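You operate a simulated robot arm through the tools that you are given. There is no shell and no other tool.

You are at the controls of a simulated robot arm. One attempt, no reset.

JOB
The returned carton's strap has slipped: strap it into the green again.
Fine: free the ratchet, hands off the strap till it hangs slack, draw the end right out, lever back to hold.

The check looks at the end state, three seconds after you hand in, the way a careful person would. Anything else that was tipped, shoved, dropped, spilled or broken makes it a failure.

ROBOT AND FRAMES
A 7-joint arm with a two-finger parallel gripper, fixed in place. Base frame: the origin is at the foot of the arm, x ahead of it, y to its left, z up; the work surface is at about z = 780. Lengths are in mm, angles in rad, forces in N, time in s.
With the tool pointing down near the work surface it reaches from about 300 to 700 mm from the base axis. Its first joint turns from -1.152 to 1.152 rad. Payload 1.57 kg.
The tool frame sits at the grasp point between the pads (the TCP): z along the fingers, y along the line on which they close. The tips reach 30 mm beyond it. The gripper opens to 110 mm. The fingers are 24 mm wide and 12 mm thick; the gripper's body (48 by 112 mm) begins 78 mm behind the TCP.
Orientation is that of the tool frame in the base frame, as [roll, pitch, yaw] about the fixed x, y, z axes, in that order (R = Rz(yaw) Ry(pitch) Rx(roll)). With the fingers straight down and closing along the base's y, the tool's x points along the base's -x, its y along +y and its z along -z.

CONTROLS
- The arm moves only by the tool move_arm. Its argument "rows" is a list of rows, each a list of 6 numbers: the shift along the base's x, y, z in units of 25 mm (1.0 is 25 mm), then the turn, a rotation vector about the base's x, y, z in units of 6 degrees (1.0 is 6 degrees). In form: [[x, y, z, wx, wy, wz], ...]. A call has 1 to 20 rows; each row shifts and turns the commanded pose from where the row before left it. "grip" is the gripper command, from -1 (shut) to 1 (fully open), values between in proportion, set as the call begins (left out, the last holds). A call with a number of a shift or a turn outside -1 to 1 is refused whole. A row lasts 0.2 s, in which the tool goes at most 50 mm and 0.15 rad; a call with a longer step from one row to the next is refused whole, and so is a gripper value outside its range. A pose out of reach is approached as far as the arm can. The call stops where the force on the tool passes 90 N (or 10 N more than at its start, if that is more) or the arm is blocked; 0.2 s more then pass. Each finger travels about 108 mm/s and halts on what it meets, pressing with about 38 N; the grip force reading is that of the motor and also rises with nothing between the fingers. The clock runs only during rows and for 0.2 s after the last one: add rows that do not move to give the fingers time. The reply holds the time, the measured pose of the TCP, the force on the tool along the base axes, the opening and the grip force, in the units named above and with some noise, with the torque about the TCP (base axes, N m) and any sound that the robot's microphone picked up, and new pictures: "show" is both (left out), scene, wrist or none.
- Cameras (640 x 400 px; columns grow to the right, rows downward): "scene" is fixed at [142, -377, 1403.8]; the picture's right is [0.93, -0.36, 0.00], its down [-0.20, -0.52, -0.83] and it looks along [0.30, 0.77, -0.56] (base axes); focal length 214 px, centre (320, 200). "wrist" rides on the gripper at [70, 16, -141] in the tool frame; the picture's right is [-0.23, 0.97, 0.00], its down [-0.86, -0.20, -0.48] and it looks along [-0.47, -0.11, 0.88] (tool axes); focal length 222 px, centre (320, 200). There is no depth. A picture from a camera that has moved, and an enlarged one, comes with that camera's place and axes in the base frame and with its lens.
- inspect(camera, box): a new picture of the part [left, top, right, bottom] of that camera's present view, enlarged. No time passes.
- sign_off(): hands the job in; it is judged then, once.

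Places have to be worked out from the pictures, the camera data and where the tool is seen. Open the gripper and draw the arm clear of the work before you hand the job in, unless the task says otherwise.

The tools are called as a command line: name --pt "numbers of a row" for each row, then --argument value for the rest, lists and objects as JSON in quotes. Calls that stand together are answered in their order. move_arm: Moves the arm, as the interface text tells. Its arguments: {"type":"object","properties":{"rows":{"type":"array","items":{"type":"array","items":{"type":"number"}}},"grip":{"type":"number"},"show":{"type":"string","enum":["both","scene","wrist","none"]}},"required":["rows"]} The other tools are called the same way: inspect (camera, box) takes an enlarged picture of a part of a camera's view; sign_off () hands the job in.

At the start:

```text
time_s: 0.0
ee_pos: [328.1, -162.1, 1276.8]
tcp_rot: [3.141, 0.001, 3.142]
force: [0.0, 0.0, -0.6]
ft_torque: [-0.03, -0.04, 0.01]
finger_gap: 110.2
grasp_force: 0.1
```

scene: 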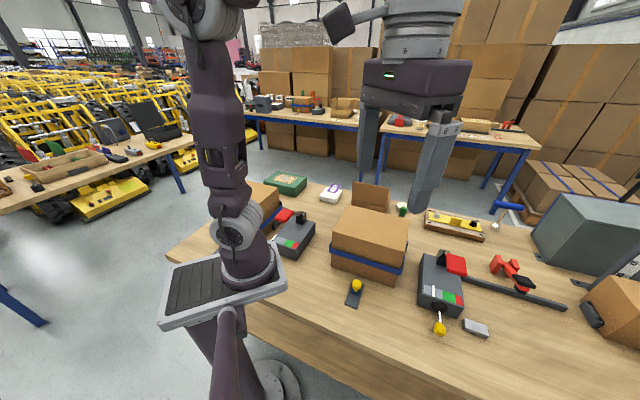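
wrist: 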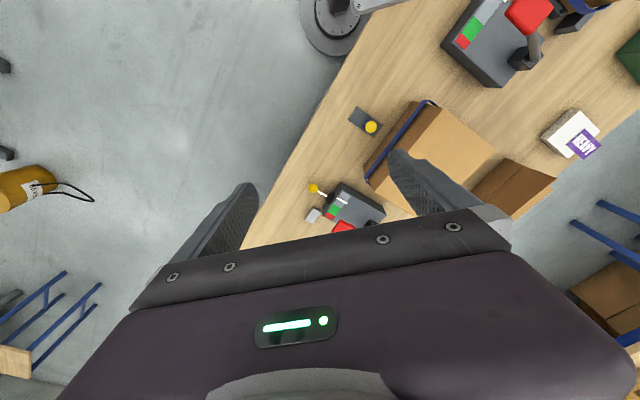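

I start with a close look at the scene: two ratchet-like devices with red levers and green gauges, a carton with a blue strap, and a yellow end knob. I inspect to work out what's what.

inspect --camera "scene" --box '[400, 200, 580, 350]'

inspect --camera "scene" --box '[240, 170, 420, 320]'

inspect --camera "wrist" --box '[280, 80, 460, 240]'

inspect --camera "wrist" --box '[420, 0, 640, 180]'

```text
2.67 times, centred on (490, 275) of scene
camera zoom: at [142.0, -377.0, 1403.8], right [0.93, -0.36, 0.0], down [-0.2, -0.52, -0.83], along [0.3, 0.77, -0.56], focal length 572 px, centre (-133, 0)
```

zoom: 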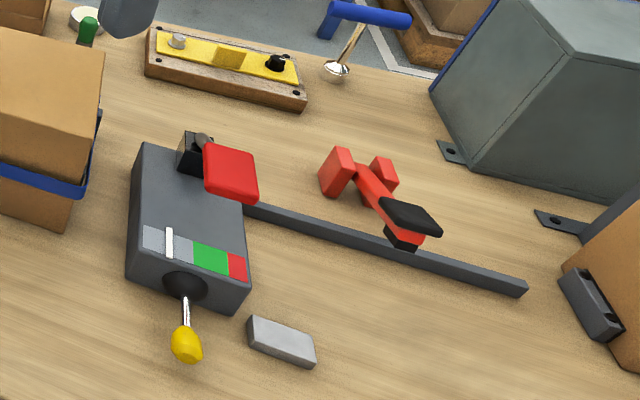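

```text
2.67 times, centred on (330, 245) of scene
camera zoom: at [142.0, -377.0, 1403.8], right [0.93, -0.36, 0.0], down [-0.2, -0.52, -0.83], along [0.3, 0.77, -0.56], focal length 572 px, centre (293, 80)
```

zoom: 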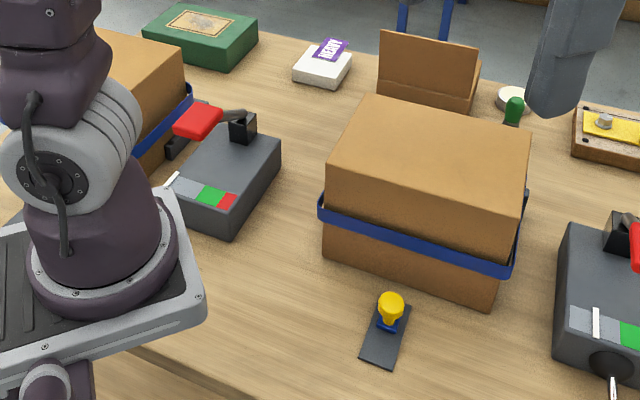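

```text
2.50 times, centred on (370, 160) of wrist
camera zoom: at [257.5, -147.2, 1418.2], right [0.23, 0.97, 0.0], down [0.86, -0.2, 0.48], along [0.47, -0.11, -0.88], focal length 555 px, centre (195, 300)
```

zoom: 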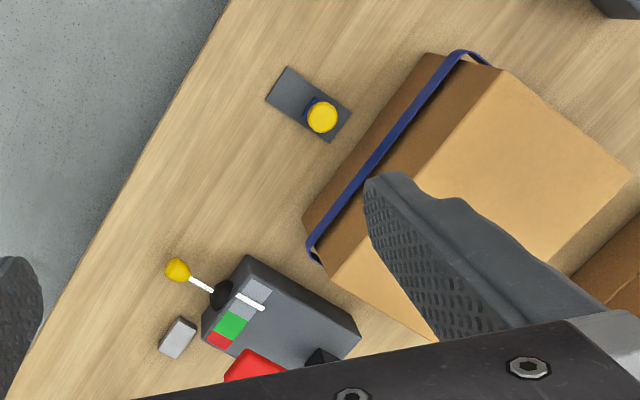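

```text
2.22 times, centred on (530, 90) of wrist
camera zoom: at [257.5, -147.2, 1418.2], right [0.23, 0.97, 0.0], down [0.86, -0.2, 0.48], along [0.47, -0.11, -0.88], focal length 494 px, centre (-147, 444)
```

zoom: 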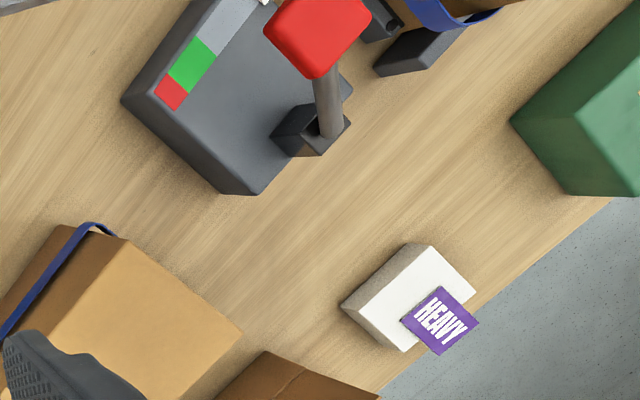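

Several candidate mechanisms are present. I zoom in tighter on each before moving.

inspect --camera "scene" --box '[410, 240, 490, 345]'

inspect --camera "scene" --box '[320, 240, 400, 310]'

inspect --camera "scene" --box '[240, 170, 330, 270]'

inspect --camera "scene" --box '[540, 180, 640, 360]'

inspect --camera "wrist" --box '[300, 170, 400, 240]'

inspect --camera "wrist" --box '[430, 0, 640, 100]'

```text
3.81 times, centred on (450, 292) of scene
camera zoom: at [142.0, -377.0, 1403.8], right [0.93, -0.36, 0.0], down [-0.2, -0.52, -0.83], along [0.3, 0.77, -0.56], focal length 817 px, centre (-175, -152)
```

zoom: 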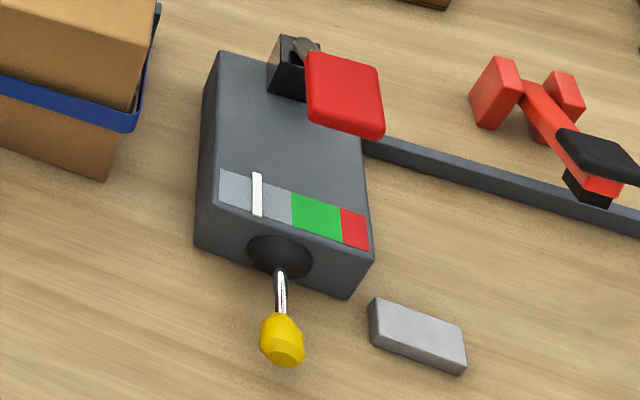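

```text
5.71 times, centred on (360, 275) of scene
camera zoom: at [142.0, -377.0, 1403.8], right [0.93, -0.36, 0.0], down [-0.2, -0.52, -0.83], along [0.3, 0.77, -0.56], focal length 1226 px, centre (91, -229)
```

zoom: 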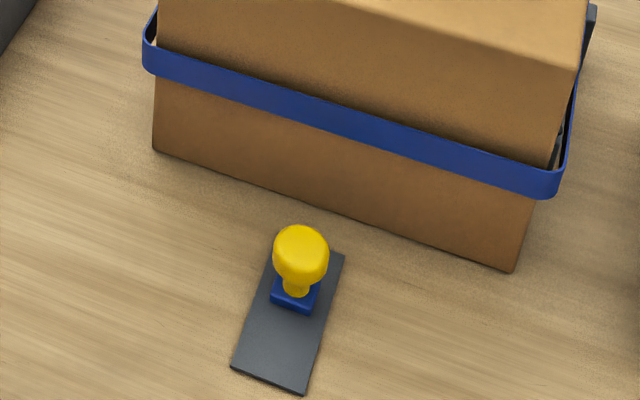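

```text
4.00 times, centred on (285, 220) of scene
camera zoom: at [142.0, -377.0, 1403.8], right [0.93, -0.36, 0.0], down [-0.2, -0.52, -0.83], along [0.3, 0.77, -0.56], focal length 858 px, centre (460, 120)
```

zoom: 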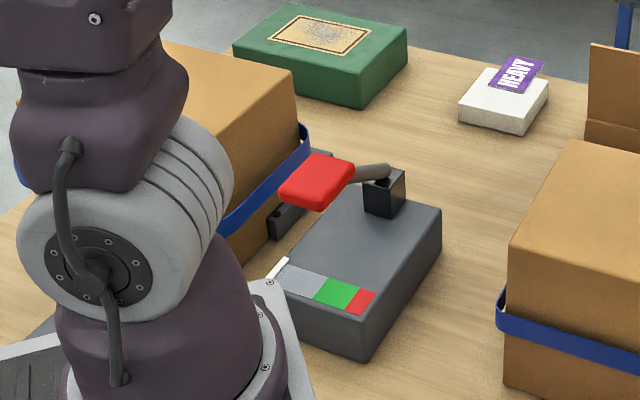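

```text
2.22 times, centred on (590, 270) of scene
camera zoom: at [142.0, -377.0, 1403.8], right [0.93, -0.36, 0.0], down [-0.2, -0.52, -0.83], along [0.3, 0.77, -0.56], focal length 477 px, centre (-280, 44)
```

zoom: 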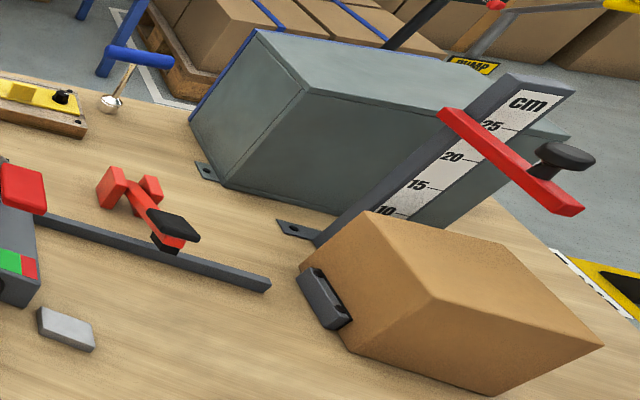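

```text
5.71 times, centred on (350, 205) of wrist
camera zoom: at [257.5, -147.2, 1418.2], right [0.23, 0.97, 0.0], down [0.86, -0.2, 0.48], along [0.47, -0.11, -0.88], focal length 1269 px, centre (149, 171)
```

zoom: 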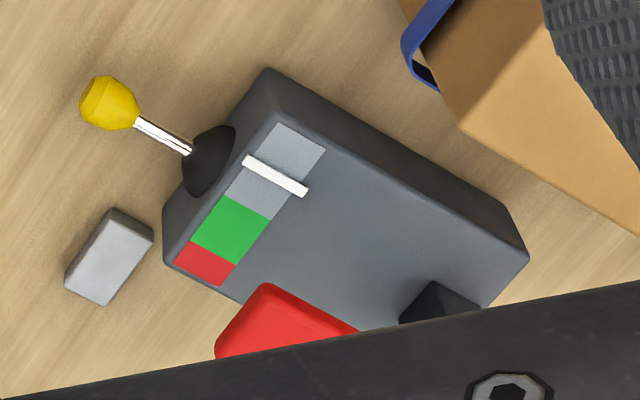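

```text
3.05 times, centred on (535, 50) of wrist
camera zoom: at [257.5, -147.2, 1418.2], right [0.23, 0.97, 0.0], down [0.86, -0.2, 0.48], along [0.47, -0.11, -0.88], focal length 677 px, centre (-335, 657)
```

zoom: 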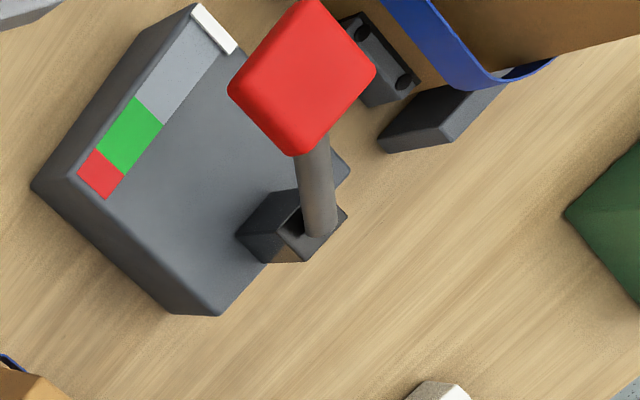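

The right unit has a chrome pull with a yellow knob, a gauge pointer in grey, and a red lever; the left unit shows no knob from here. I move the wrist closer to view the right unit and the carton between.

move_arm --pt "0.8 0.4 -1 0 0 0" --pt "0.8 0.4 -1 0 0 0" --pt "0.8 0.4 -1 0 0 0" --pt "0.8 0.4 -1 0 0 0" --pt "0.5 0.4 -1 0 0 0" --grip 1

```text
time_s: 1.2
ee_pos: [420.5, -112.6, 1150.7]
tcp_rot: [3.14, 0.0, -3.141]
force: [-0.1, 0.3, 0.6]
ft_torque: [-0.02, 0.02, -0.03]
finger_gap: 110.0
grasp_force: 0.1
camera wrist: at [350.2, -96.6, 1291.9], right [0.23, 0.97, 0.0], down [0.85, -0.2, 0.48], along [0.47, -0.11, -0.88], focal length 222 px, centre (320, 200)
```

scene: 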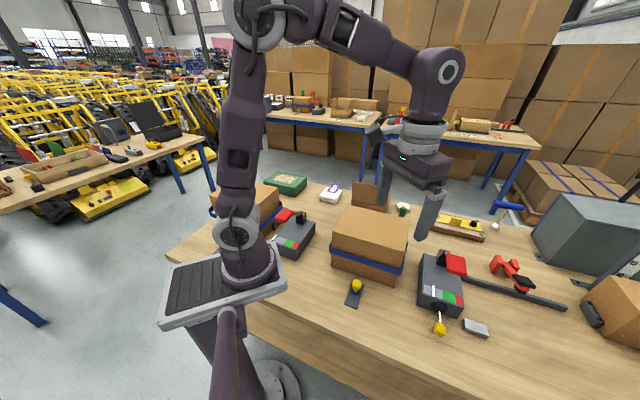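
wrist: 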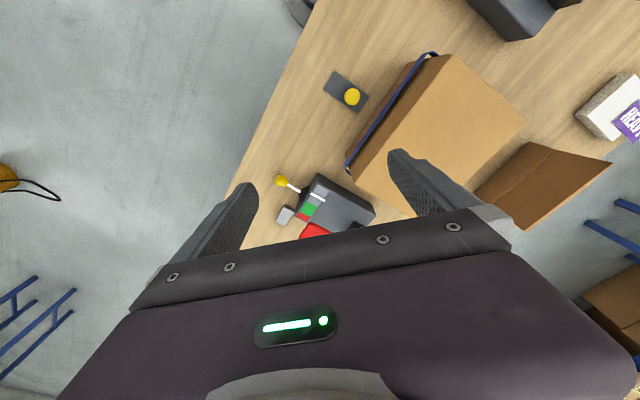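

The gripper body hides the unit, so I move forward above it for a clear top view.

move_arm --pt "1 -0.2 0 0 0 0" --pt "1 -0.2 0 0 0 0" --pt "1 -0.2 0 0 0 0" --pt "1 -0.2 0 0 0 0" --pt "1 -0.2 -0.5 0 0 0" --pt "1 -0.2 -0.5 0 0 0" --pt "1 -0.2 -0.5 0 0 0" --pt "1 -0.2 -0.5 0 0 0"

```text
time_s: 3.0
ee_pos: [621.3, -153.8, 1102.6]
tcp_rot: [-3.14, 0.0, -3.141]
force: [-0.1, 0.5, 0.3]
ft_torque: [-0.02, 0.02, 0.01]
finger_gap: 110.0
grasp_force: 0.0
camera wrist: at [550.3, -137.6, 1244.3], right [0.23, 0.97, 0.0], down [0.86, -0.2, 0.48], along [0.47, -0.11, -0.88], focal length 222 px, centre (320, 200)
```

scene: 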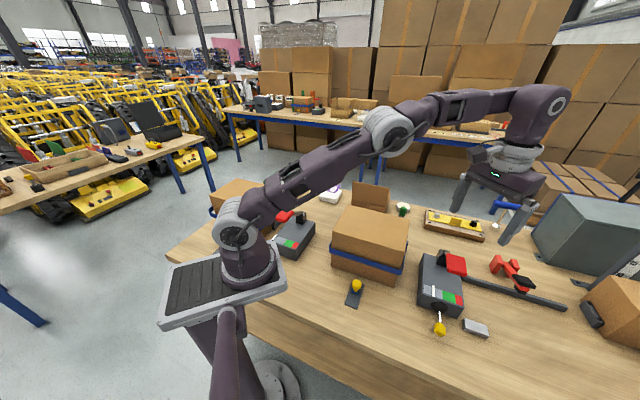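
wrist: 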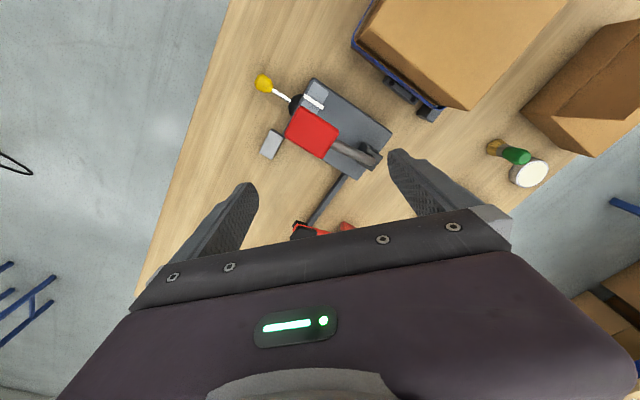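

inspect --camera "wrist" --box '[240, 50, 400, 190]'

inspect --camera "wrist" --box '[340, 0, 560, 190]'

inspect --camera "scene" --box '[410, 240, 490, 345]'

```text
2.86 times, centred on (320, 120) of wrist
camera zoom: at [550.3, -137.6, 1244.3], right [0.23, 0.97, 0.0], down [0.86, -0.2, 0.48], along [0.47, -0.11, -0.88], focal length 635 px, centre (320, 429)
```

zoom: 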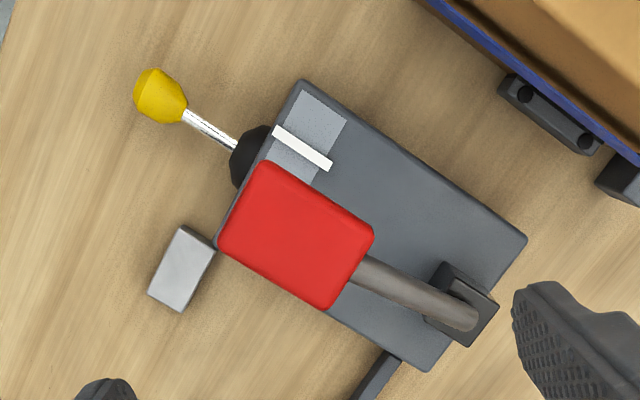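

```text
2.11 times, centred on (450, 95) of wrist
camera zoom: at [550.3, -137.6, 1244.3], right [0.23, 0.97, 0.0], down [0.86, -0.2, 0.48], along [0.47, -0.11, -0.88], focal length 468 px, centre (46, 421)
```

zoom: 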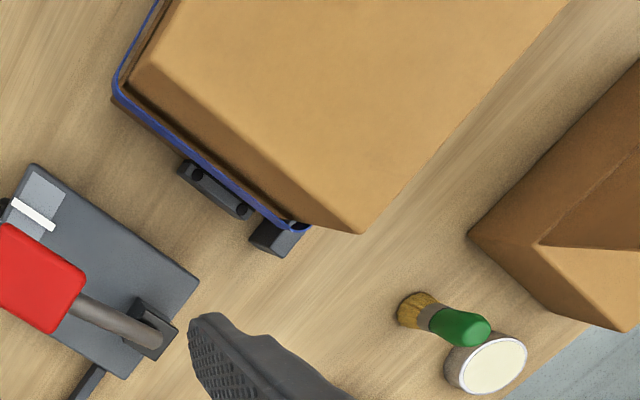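

```text
3.81 times, centred on (450, 292) of scene
camera zoom: at [142.0, -377.0, 1403.8], right [0.93, -0.36, 0.0], down [-0.2, -0.52, -0.83], along [0.3, 0.77, -0.56], focal length 817 px, centre (-175, -152)
```

zoom: 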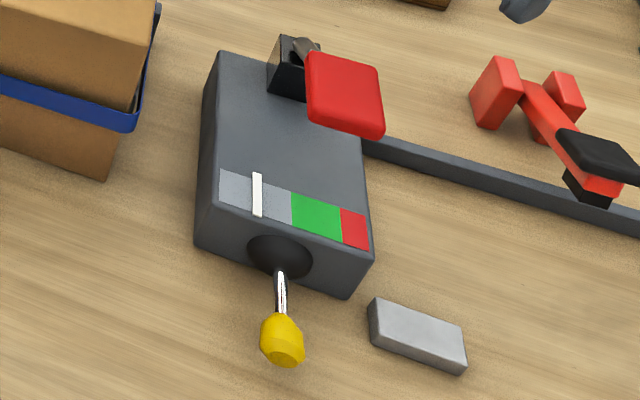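

Triangulating the right unit: box top at z≈835, knob centre ≈(535,-234,811), red lever paddle ≈(607,-163,950). Before touching anything, I go look at the left unit and left carton to decide which one is the returned carton.

move_arm --pt "-1 0.8 0.3 0 0 0" --pt "-1 0.8 0.3 0 0 0" --pt "-1 0.8 0.3 0 0 0" --pt "-1 0.8 0.3 0 0 0" --pt "-1 0.8 0.3 0 0 0" --pt "-1 0.8 0 0 0 0" --pt "-1 0.8 0 0 0 0" --pt "-1 0.8 0 0 0 0" --pt "-1 0.8 0 0 0 0" --pt "-1 0.8 0 0 0 0" --pt "-0.8 1 0 0 0 0" --pt "-0.5 1 0 0 0 0" --pt "-0.5 1 0 0 0 0" --pt "0 1 0 0 0 0" --pt "0 1 0 0 0 0"

```text
time_s: 6.2
ee_pos: [325.0, 172.5, 1139.8]
tcp_rot: [-3.141, -0.001, 3.142]
force: [-0.3, -0.4, 0.3]
ft_torque: [0.01, 0.0, 0.01]
finger_gap: 110.3
grasp_force: 0.0
camera wrist: at [254.3, 189.3, 1281.2], right [0.23, 0.97, 0.0], down [0.86, -0.2, 0.48], along [0.47, -0.11, -0.88], focal length 222 px, centre (320, 200)
```

scene: 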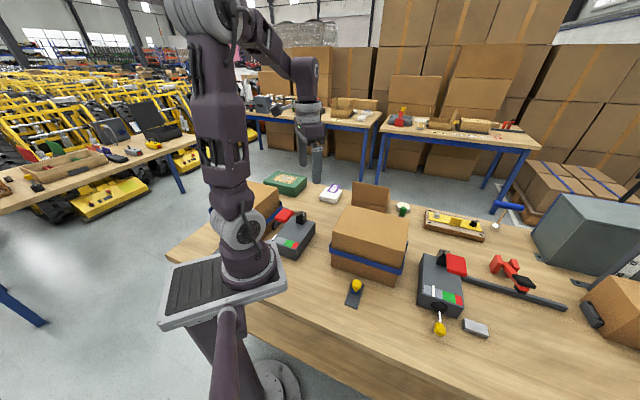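
wrist: 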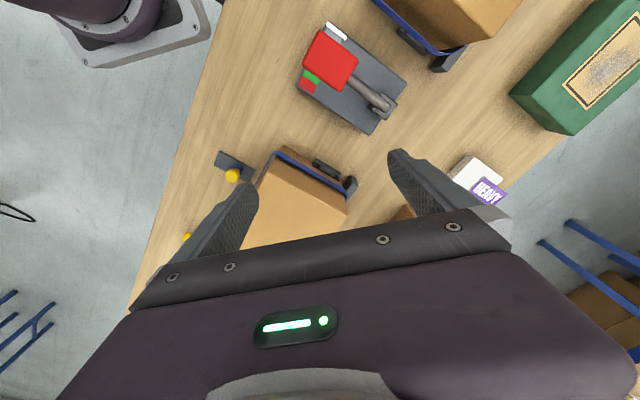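

inspect --camera "wrist" --box '[270, 0, 520, 150]'

inspect --camera "wrist" --box '[190, 130, 370, 240]'

inspect --camera "wrist" --box '[440, 50, 620, 210]'

inspect --camera "scene" --box '[240, 160, 420, 310]'

```text
2.56 times, centred on (395, 75) of wrist
camera zoom: at [254.3, 189.3, 1281.2], right [0.23, 0.97, 0.0], down [0.86, -0.2, 0.48], along [0.47, -0.11, -0.88], focal length 569 px, centre (128, 520)
```

zoom: 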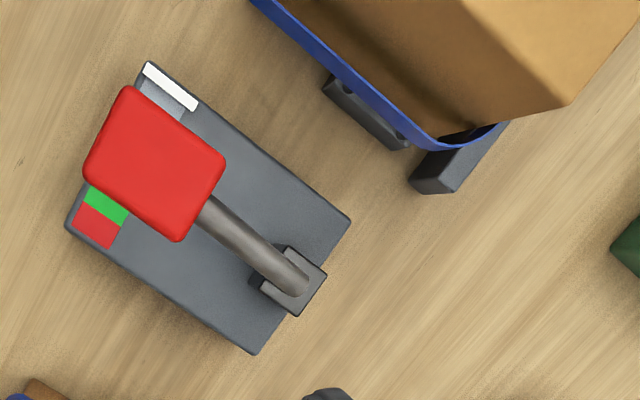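

```text
3.56 times, centred on (280, 185) of wrist
camera zoom: at [254.3, 189.3, 1281.2], right [0.23, 0.97, 0.0], down [0.86, -0.2, 0.48], along [0.47, -0.11, -0.88], focal length 790 px, centre (462, 253)
```

zoom: 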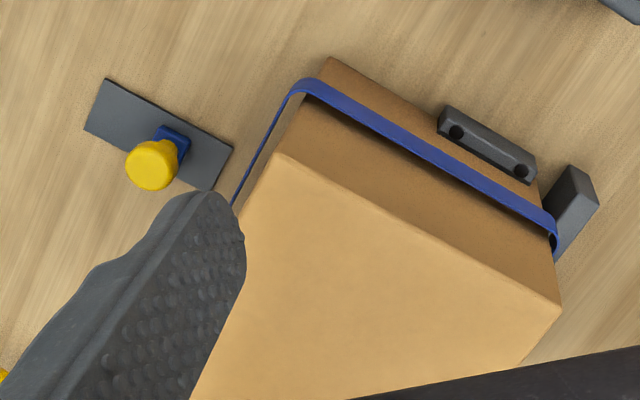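

```text
2.50 times, centred on (530, 130) of wrist
camera zoom: at [254.3, 189.3, 1281.2], right [0.23, 0.97, 0.0], down [0.86, -0.2, 0.48], along [0.47, -0.11, -0.88], focal length 555 px, centre (-205, 375)
```

zoom: 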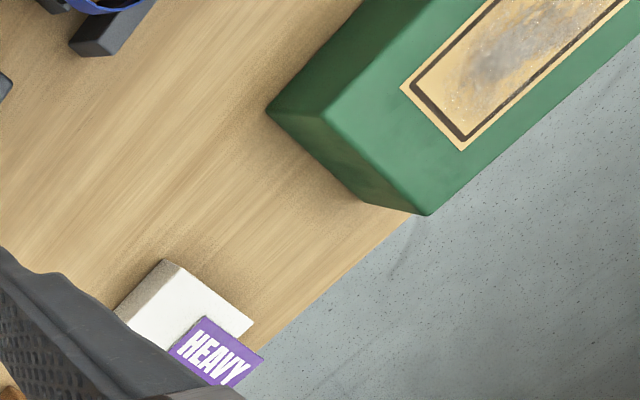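

```text
2.67 times, centred on (330, 235) of scene
camera zoom: at [142.0, -377.1, 1403.8], right [0.93, -0.36, 0.0], down [-0.2, -0.52, -0.83], along [0.3, 0.77, -0.56], focal length 572 px, centre (293, 107)
```

zoom: 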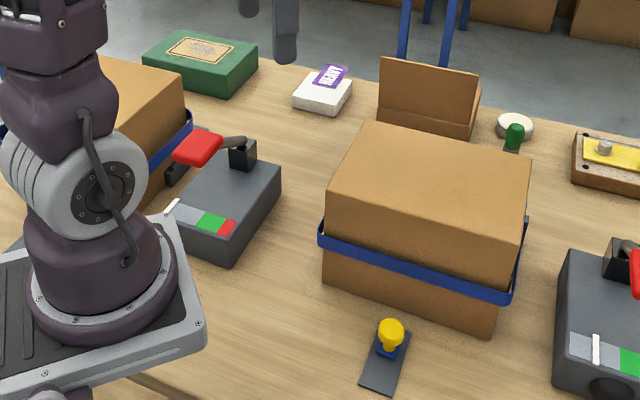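

The left unit has no pull-end and belongs to the other carton; the right unit next to the central strapped carton has the pull end and its pointer part-way in the grey. I swing over the right unit with the tool turned 45° so that the fingers close across the lever, for a closer view.

move_arm --pt "0.72 -1 0 0 0 0.5" --pt "0.72 -1 0 0 0 0.5" --pt "0.72 -1 0 0 0 0.5" --pt "0.72 -1 0 0 0 0.5" --pt "0.72 -1 0 0 0 0.5" --pt "0.72 -1 0 0 0 0.5" --pt "0.72 -1 0 0 0 0.5" --pt "0.72 -1 0 0 0 0.5" --pt "0.72 -1 0 0 0 0.5" --pt "0.72 -1 0 0 0 0.5" --pt "0.72 -1 -0.5 0 0 0.5" --pt "0.72 -1 -0.5 0 0 0.5" --pt "0.72 -1 -0.5 0 0 0.5" --pt "0.72 -1 -0.5 0 0 0.5" --pt "0.12 -0.5 -0.8 0 0 0.5"

```text
time_s: 9.4
ee_pos: [581.3, -190.7, 1068.3]
tcp_rot: [-3.141, 0.001, -2.356]
force: [-0.1, 0.0, -1.3]
ft_torque: [0.01, 0.0, 0.0]
finger_gap: 109.9
grasp_force: 0.1
camera wrist: at [519.7, -228.2, 1210.4], right [-0.53, 0.85, 0.0], down [0.74, 0.46, 0.48], along [0.41, 0.25, -0.88], focal length 222 px, centre (320, 200)
```

scene: 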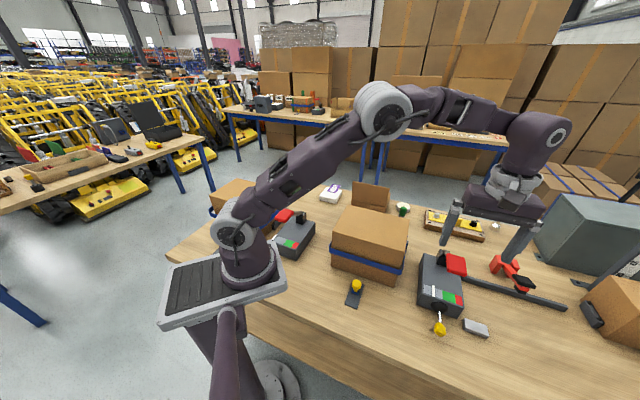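
wrist: 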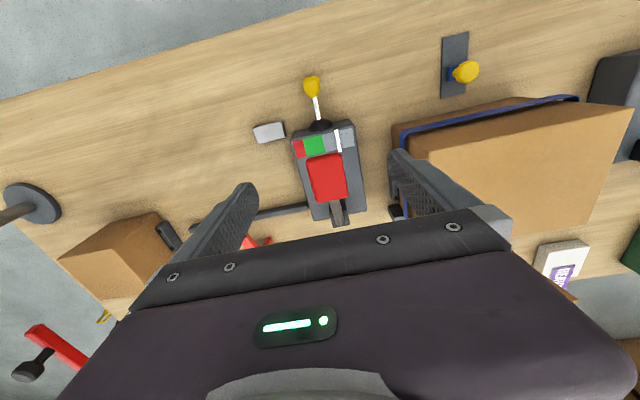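

inspect --camera "wrist" --box '[240, 60, 400, 240]'

inspect --camera "wrist" --box '[380, 20, 600, 180]'

inspect --camera "scene" --box '[410, 200, 500, 345]'

```text
2.22 times, centred on (320, 150) of wrist
camera zoom: at [519.7, -228.2, 1210.4], right [-0.53, 0.85, 0.0], down [0.74, 0.46, 0.48], along [0.41, 0.25, -0.88], focal length 494 px, centre (320, 311)
```

zoom: 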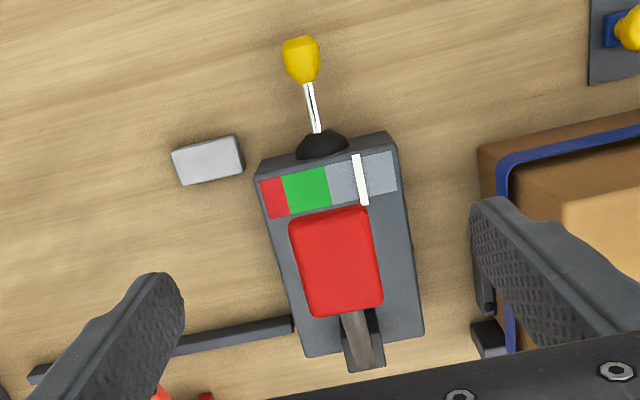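

```text
2.50 times, centred on (490, 100) of wrist
camera zoom: at [519.7, -228.2, 1210.4], right [-0.53, 0.85, 0.0], down [0.74, 0.46, 0.48], along [0.41, 0.25, -0.88], focal length 555 px, centre (-105, 450)
```

zoom: 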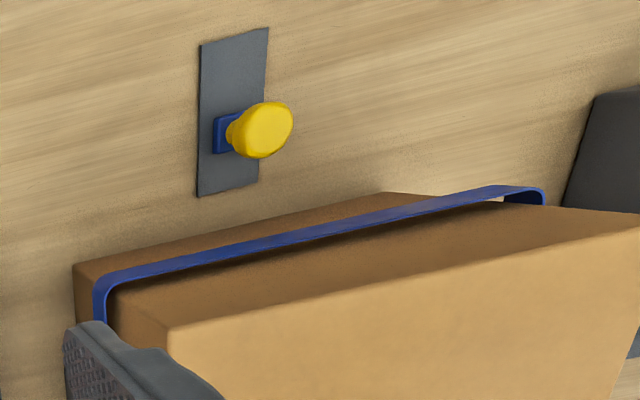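

```text
2.76 times, centred on (455, 272) of scene
camera zoom: at [142.0, -377.1, 1403.8], right [0.93, -0.36, 0.0], down [-0.2, -0.52, -0.83], along [0.3, 0.77, -0.56], focal length 592 px, centre (-52, 0)
```

zoom: 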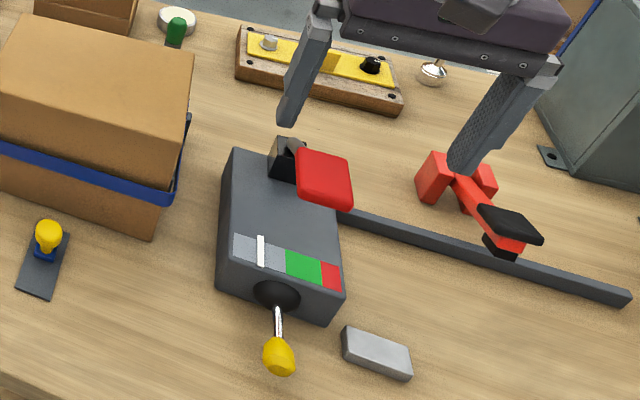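

The lever leans forward over the gauge; there's also a small blue/yellow slider plate in front of the carton. Before acting, I look at the left carton and its surroundings from another angle to be sure which station is which.

move_arm --pt "-0.65 0.98 0.2 0 0 0.94" --pt "-0.65 0.98 0.2 0 0 0.94" --pt "-0.65 0.98 0.2 0 0 0.94" --pt "-0.65 0.98 0.2 0 0 0.94" --pt "-0.65 0.98 0.2 0 0 0.94" --pt "-0.65 0.98 0.2 0 0 0.94" --pt "-0.65 0.98 0.2 0 0 0.94" --pt "-0.65 0.98 0.2 0 0 0.94" --pt "-0.65 0.98 0.2 0 0 0.94" --pt "-0.65 0.98 0.2 0 0 0.94" --pt "-0.65 0.98 0.2 0 0 0.94" --pt "-0.65 0.98 0.2 0 0 0.94" --pt "-0.65 0.98 0.2 0 0 0.94" --pt "-0.65 0.98 0.2 0 0 0.94" --pt "-0.65 0.98 0.2 0 0 0.94" --pt "-0.65 0.98 0.2 0 0 0.94"

```text
time_s: 12.8
ee_pos: [321.2, 198.7, 1149.0]
tcp_rot: [-3.14, -0.001, -0.779]
force: [0.0, 1.1, 0.6]
ft_torque: [0.0, -0.02, -0.02]
finger_gap: 109.8
grasp_force: 0.0
camera wrist: at [357.9, 138.7, 1290.9], right [-0.85, -0.53, 0.0], down [-0.47, 0.74, 0.48], along [-0.26, 0.4, -0.88], focal length 222 px, centre (320, 200)
```

scene: 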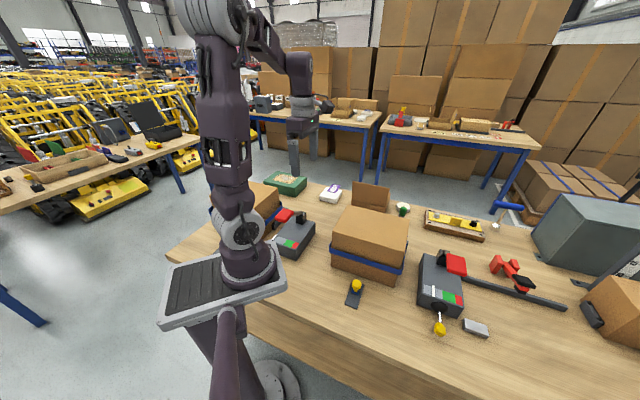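
wrist: 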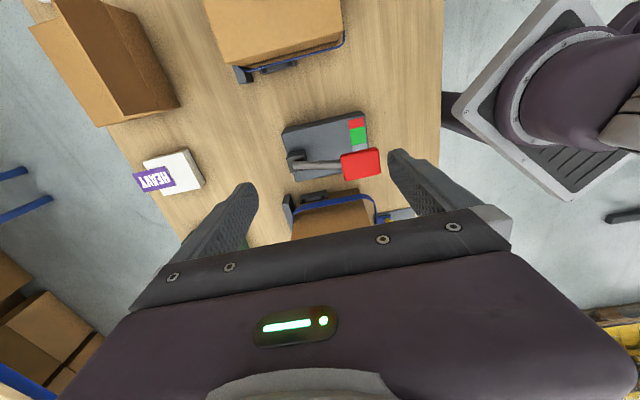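

inspect --camera "wrist" --box '[270, 90, 450, 240]'

inspect --camera "wrist" --box '[200, 0, 380, 110]'

```text
2.67 times, centred on (360, 165) of wrist
camera zoom: at [357.9, 138.7, 1290.9], right [-0.85, -0.53, 0.0], down [-0.47, 0.74, 0.48], along [-0.26, 0.4, -0.88], focal length 592 px, centre (213, 293)
```

zoom: 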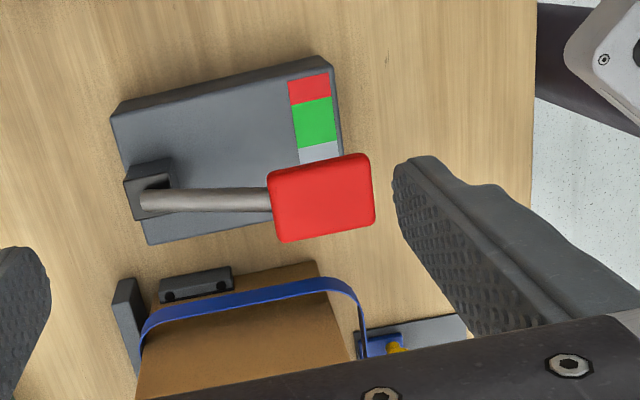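

```text
3.56 times, centred on (290, 55) of wrist
camera zoom: at [357.9, 138.7, 1290.9], right [-0.85, -0.53, 0.0], down [-0.47, 0.74, 0.48], along [-0.26, 0.4, -0.88], focal length 790 px, centre (427, 716)
```

zoom: 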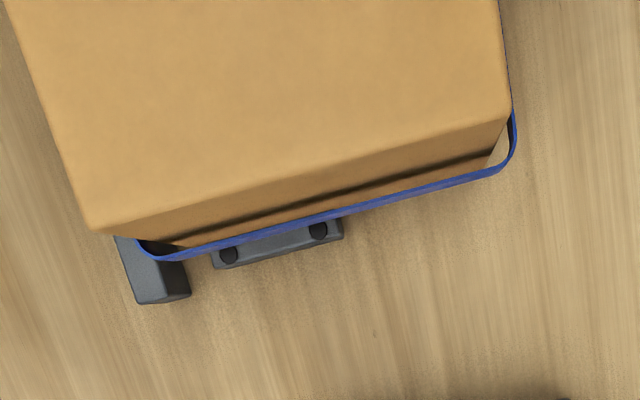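

Each station (left and centre) has its own blue-based yellow slider knob by the carton, as well as a lever unit; only the right unit also has a chrome pull. I'll go back over the right unit's paddle, line up, and free the ratchet while watching what retracts.

move_arm --pt "0.72 -0.9 0 0 0 -0.94" --pt "0.72 -0.9 0 0 0 -0.94" --pt "0.72 -0.9 0 0 0 -0.94" --pt "0.72 -0.9 0 0 0 -0.94" --pt "0.72 -0.9 0 0 0 -0.94" --pt "0.72 -0.9 0 0 0 -0.94" --pt "0.72 -0.9 0 0 0 -0.94" --pt "0.72 -0.9 0 0 0 -0.94" --pt "0.72 -0.9 0 0 0 -0.94" --pt "0.72 -0.9 -0.5 0 0 -0.94" --pt "0.72 -0.9 -0.5 0 0 -0.94" --pt "0.72 -0.9 -0.5 0 0 -0.94" --pt "0.72 -0.9 -0.5 0 0 -0.94" --pt "0.72 -0.9 -0.5 0 0 -0.94" --pt "0.72 -0.9 -0.5 0 0 -0.94" --pt "0.72 -0.94 -0.5 0 0 -0.94"

```text
time_s: 16.2
ee_pos: [608.0, -162.6, 1059.9]
tcp_rot: [3.141, -0.001, -2.358]
force: [-0.4, 0.6, 0.4]
ft_torque: [0.02, 0.02, 0.01]
finger_gap: 110.0
grasp_force: 0.1
camera wrist: at [546.3, -199.6, 1201.2], right [-0.53, 0.85, 0.0], down [0.75, 0.46, 0.48], along [0.41, 0.25, -0.88], focal length 222 px, centre (320, 200)
```

scene: 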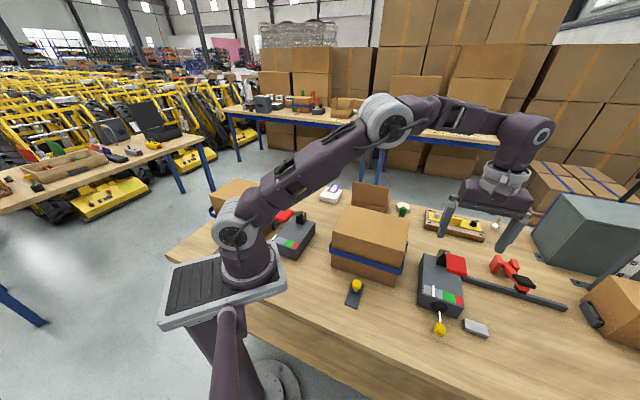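
wrist: 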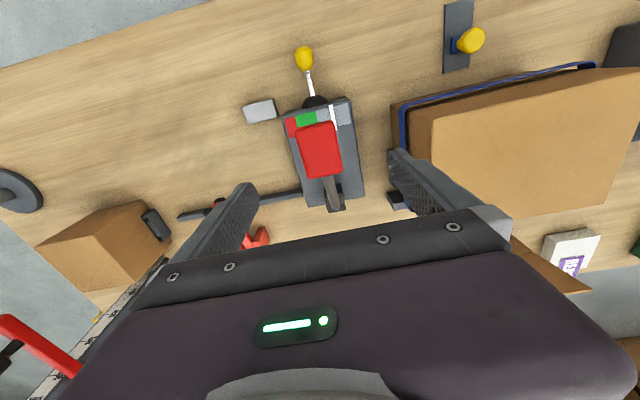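

Paddle is centred between the fingers. I narrow the opening to about 70 mm and descend partway for a closer check.

move_arm --pt "0 0 -0.6 0 0 0" --pt "0 0 -0.6 0 0 0" --pt "0 0 -0.6 0 0 0" --pt "0 0 -0.6 0 0 0" --grip 0.3

inspect --camera "scene" --box '[410, 180, 560, 345]'

inspect --camera "wrist" --box '[230, 30, 400, 230]'

```text
time_s: 17.2
ee_pos: [609.0, -160.4, 1000.5]
tcp_rot: [3.141, 0.001, -2.353]
force: [0.2, 0.3, 0.4]
ft_torque: [0.0, 0.0, -0.04]
finger_gap: 71.4
grasp_force: 0.0
camera wrist: at [547.1, -197.8, 1141.0], right [-0.53, 0.85, 0.0], down [0.75, 0.46, 0.48], along [0.41, 0.25, -0.88], focal length 222 px, centre (320, 200)
```

scene: 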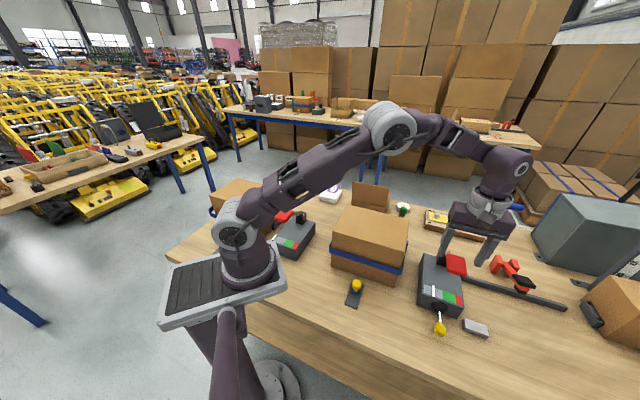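
wrist: 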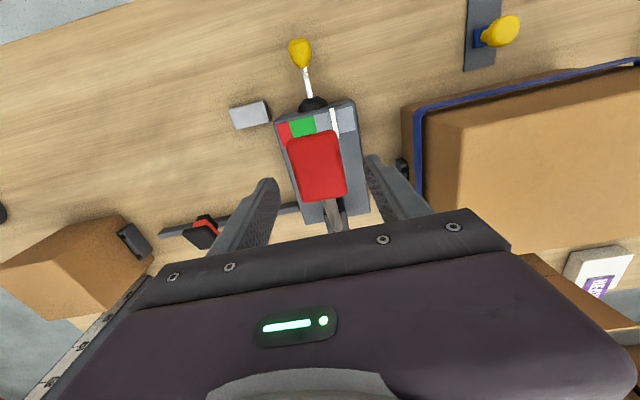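

```text
2.42 times, centred on (485, 262) of scene
camera zoom: at [142.0, -377.0, 1403.8], right [0.93, -0.36, 0.0], down [-0.2, -0.52, -0.83], along [0.3, 0.77, -0.56], focal length 520 px, centre (-80, 48)
```

zoom: 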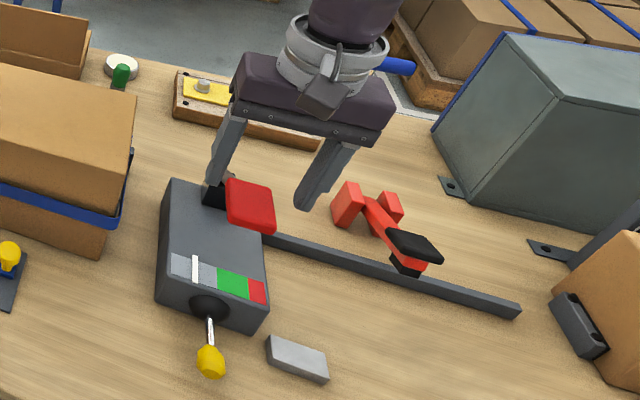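

```text
2.00 times, centred on (315, 130) of wrist
camera zoom: at [547.1, -197.8, 1141.0], right [-0.53, 0.85, 0.0], down [0.75, 0.46, 0.48], along [0.41, 0.25, -0.88], focal length 444 px, centre (330, 340)
```

zoom: 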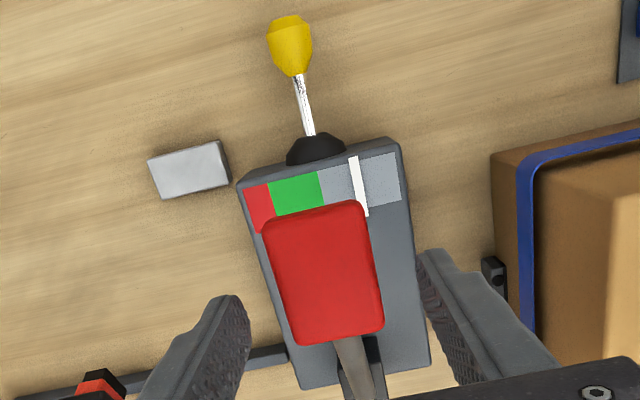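

Paddle is centred under the TCP with about 10 mm clearance each side. I descend to z≈945 (tips well above the unit's top at 835).

move_arm --pt "0 0 -0.6 0 0 0" --pt "0 0 -0.6 0 0 0" --pt "0 0 -0.6 0 0 0" --pt "0 0 -0.4 0 0 0"

inspect --camera "scene" --box '[410, 180, 530, 345]'

inspect --camera "wrist" --box '[230, 30, 400, 230]'

```text
time_s: 18.2
ee_pos: [608.9, -161.1, 946.7]
tcp_rot: [3.141, 0.0, -2.357]
force: [0.5, 1.1, -0.2]
ft_torque: [0.01, 0.01, 0.04]
finger_gap: 71.6
grasp_force: 0.1
camera wrist: at [547.6, -197.7, 1088.1], right [-0.53, 0.85, 0.0], down [0.75, 0.46, 0.48], along [0.41, 0.25, -0.88], focal length 222 px, centre (320, 200)
```

scene: 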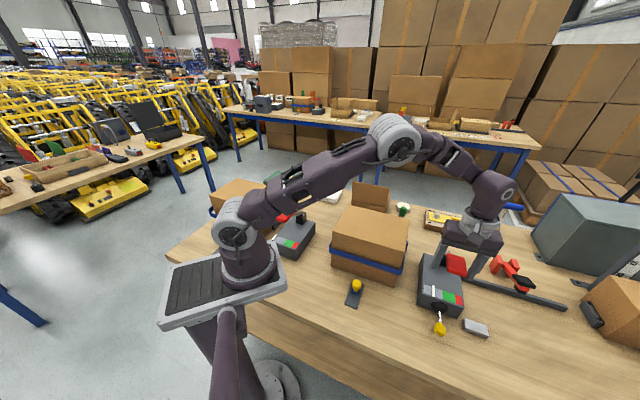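
wrist: 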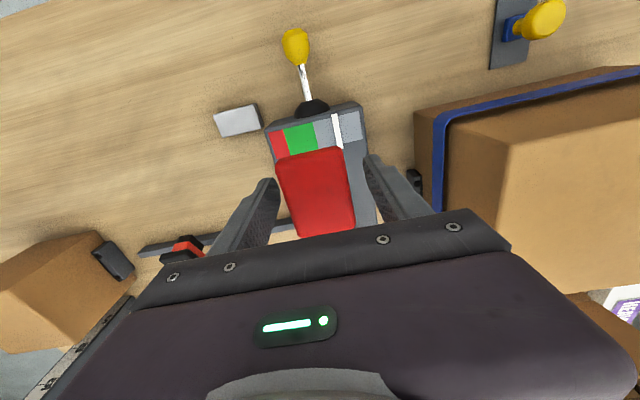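

```text
2.42 times, centred on (470, 262) of scene
camera zoom: at [142.0, -377.0, 1403.8], right [0.93, -0.36, 0.0], down [-0.2, -0.52, -0.83], along [0.3, 0.77, -0.56], focal length 520 px, centre (-44, 48)
```

zoom: 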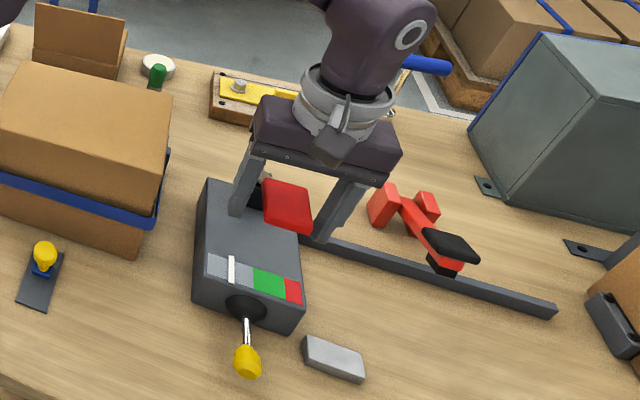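

```text
2.00 times, centred on (315, 130) of wrist
camera zoom: at [547.6, -197.7, 1088.1], right [-0.53, 0.85, 0.0], down [0.75, 0.46, 0.48], along [0.41, 0.25, -0.88], focal length 444 px, centre (330, 340)
```

zoom: 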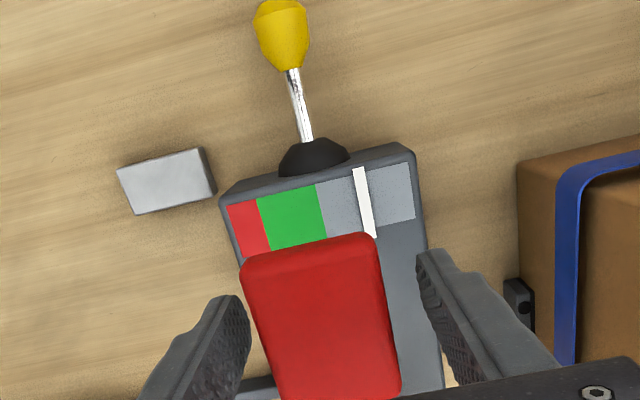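

Paddle sits between the fingers at TCP height. I close on it and hold for a moment.

move_arm --pt "0 0 -0.1 0 0 0" --pt "0 0 0 0 0 0" --pt "0 0 0 0 0 0" --grip -1 --show "wrist"

```text
time_s: 19.0
ee_pos: [609.5, -160.8, 944.5]
tcp_rot: [-3.138, 0.001, -2.355]
force: [6.9, -9.9, 13.0]
ft_torque: [0.83, -0.83, 0.08]
finger_gap: 43.7
grasp_force: 45.3
camera wrist: at [547.7, -198.0, 1086.5], right [-0.53, 0.85, 0.0], down [0.74, 0.46, 0.48], along [0.41, 0.25, -0.88], focal length 222 px, centre (320, 200)
```

wrist: 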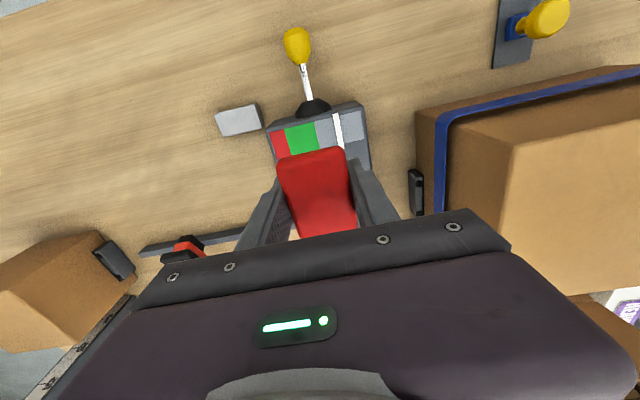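

Gripped at 43.7 mm with slight side/vertical load. I relax that offset slightly and try a small move up-and-back along the lever's arc (pivot at the rear block) to feel which way it goes.

move_arm --pt "0.06 -0.08 0.06 0 0 0" --pt "0.08 0.08 0.15 0 0 0" --pt "0.08 0.08 0.15 0 0 0" --show "wrist"

```text
time_s: 19.8
ee_pos: [612.0, -158.7, 951.5]
tcp_rot: [3.131, -0.008, -2.355]
force: [-18.7, -6.7, -31.0]
ft_torque: [-0.56, -0.58, 0.07]
finger_gap: 44.1
grasp_force: 45.0
camera wrist: at [551.6, -196.7, 1093.7], right [-0.53, 0.85, 0.01], down [0.75, 0.46, 0.47], along [0.4, 0.25, -0.88], focal length 222 px, centre (320, 200)
```

wrist: 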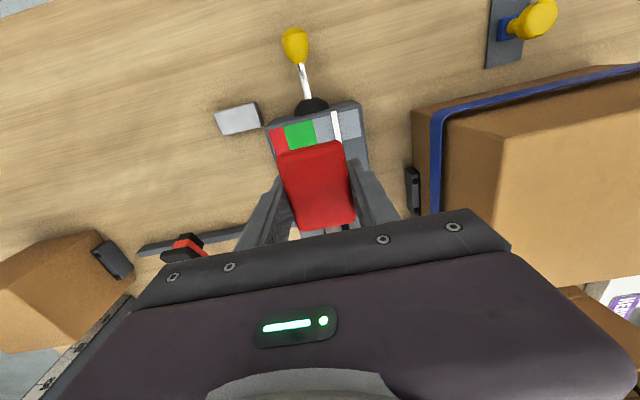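

Resistance of ~37 N builds upward; I push a bit further to tell a detent from a hard stop.

move_arm --pt "0.06 0.06 0.12 0 0 0" --pt "0.06 0.06 0.12 0 0 0" --show "both"

inspect --camera "scene" --box '[410, 220, 490, 345]'

```text
time_s: 20.4
ee_pos: [614.7, -155.7, 957.7]
tcp_rot: [3.136, -0.005, -2.355]
force: [-27.8, -5.3, -28.0]
ft_torque: [-0.2, -0.21, -0.02]
finger_gap: 44.2
grasp_force: 45.1
camera wrist: at [554.4, -193.2, 1099.5], right [-0.53, 0.85, 0.0], down [0.75, 0.46, 0.47], along [0.4, 0.25, -0.88], focal length 222 px, centre (320, 200)
```

scene: 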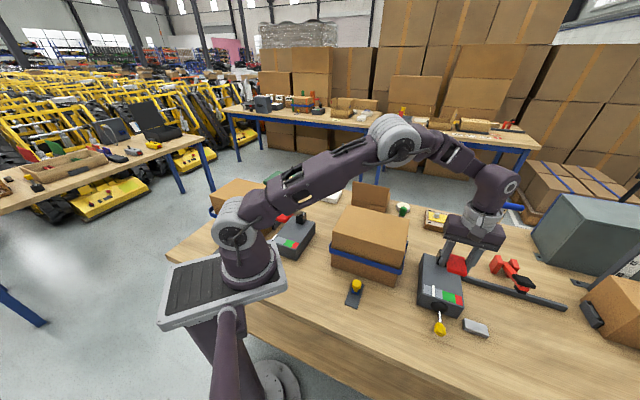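
wrist: 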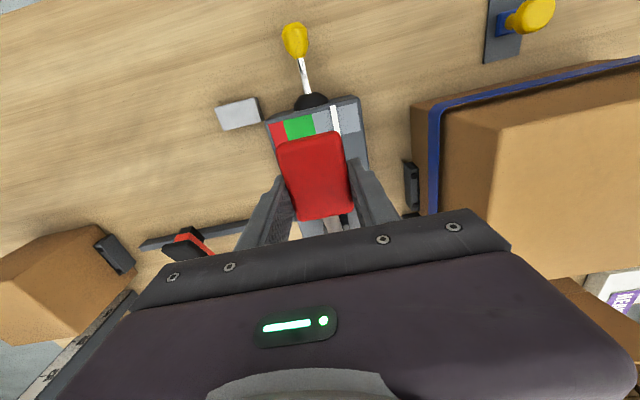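

```text
3.20 times, centred on (450, 282) of scene
camera zoom: at [141.8, -377.3, 1403.7], right [0.93, -0.36, 0.0], down [-0.2, -0.52, -0.83], along [0.3, 0.77, -0.56], focal length 686 px, centre (-96, -64)
```

zoom: 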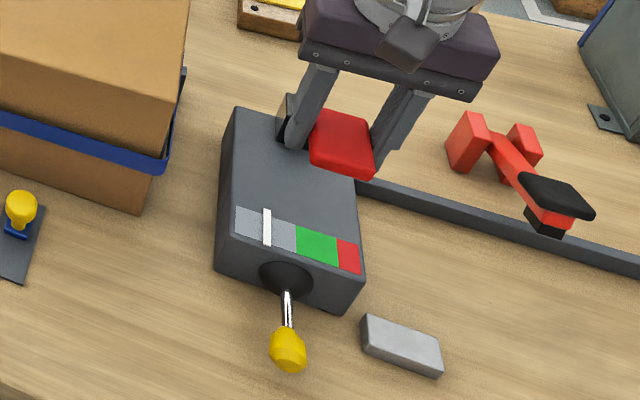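

The paddle did not budge upward — the fingers slid on it (hard stop). I go back to the original grip point and try the downward direction.

move_arm --pt "-0.1 -0.1 -0.25 0 0 0" --pt "-0.1 -0.1 -0.25 0 0 0" --pt "0 0 0 0 0 0" --show "wrist"

```text
time_s: 21.2
ee_pos: [611.6, -156.9, 946.1]
tcp_rot: [-3.142, 0.001, -2.354]
force: [-21.9, 11.4, 17.3]
ft_torque: [0.96, -0.78, -0.2]
finger_gap: 44.0
grasp_force: 45.2
camera wrist: at [550.3, -196.6, 1087.6], right [-0.53, 0.85, 0.0], down [0.74, 0.46, 0.48], along [0.41, 0.25, -0.88], focal length 222 px, centre (320, 200)
```

wrist: 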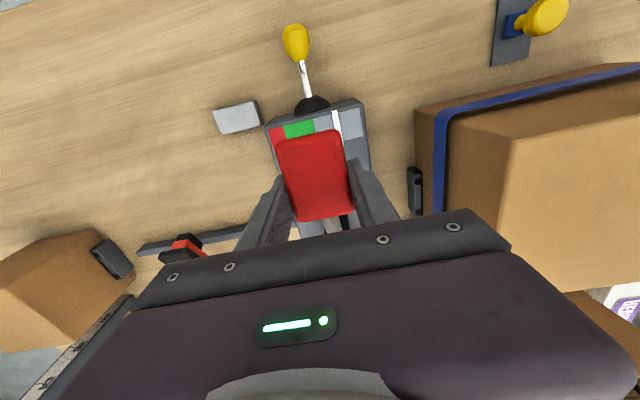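

The paddle now appears to travel with the tool going down. I inspect the gauge before continuing down.

inspect --camera "wrist" --box '[230, 10, 400, 230]'

inspect --camera "scene" --box '[410, 220, 490, 345]'

```text
1.82 times, centred on (315, 120) of wrist
camera zoom: at [550.3, -196.6, 1087.6], right [-0.53, 0.85, 0.0], down [0.74, 0.46, 0.48], along [0.41, 0.25, -0.88], focal length 404 px, centre (329, 346)
```

zoom: 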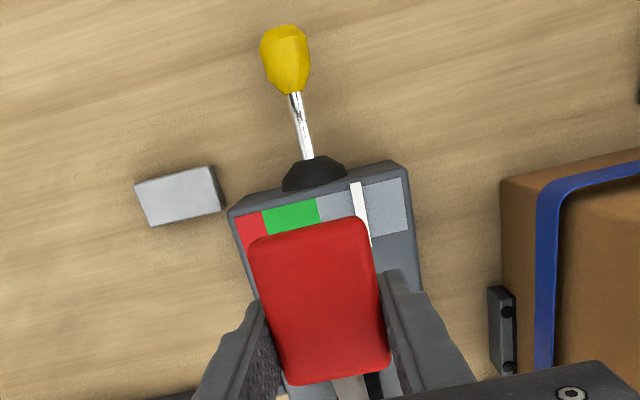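

```text
3.20 times, centred on (450, 282) of scene
camera zoom: at [141.1, -376.6, 1404.0], right [0.93, -0.36, 0.0], down [-0.2, -0.52, -0.83], along [0.3, 0.77, -0.56], focal length 686 px, centre (-96, -64)
```

zoom: 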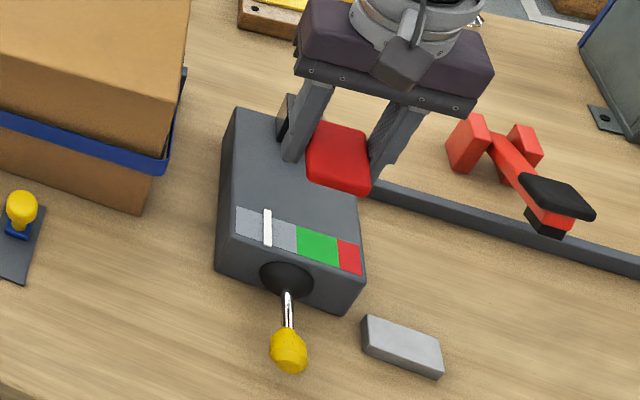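

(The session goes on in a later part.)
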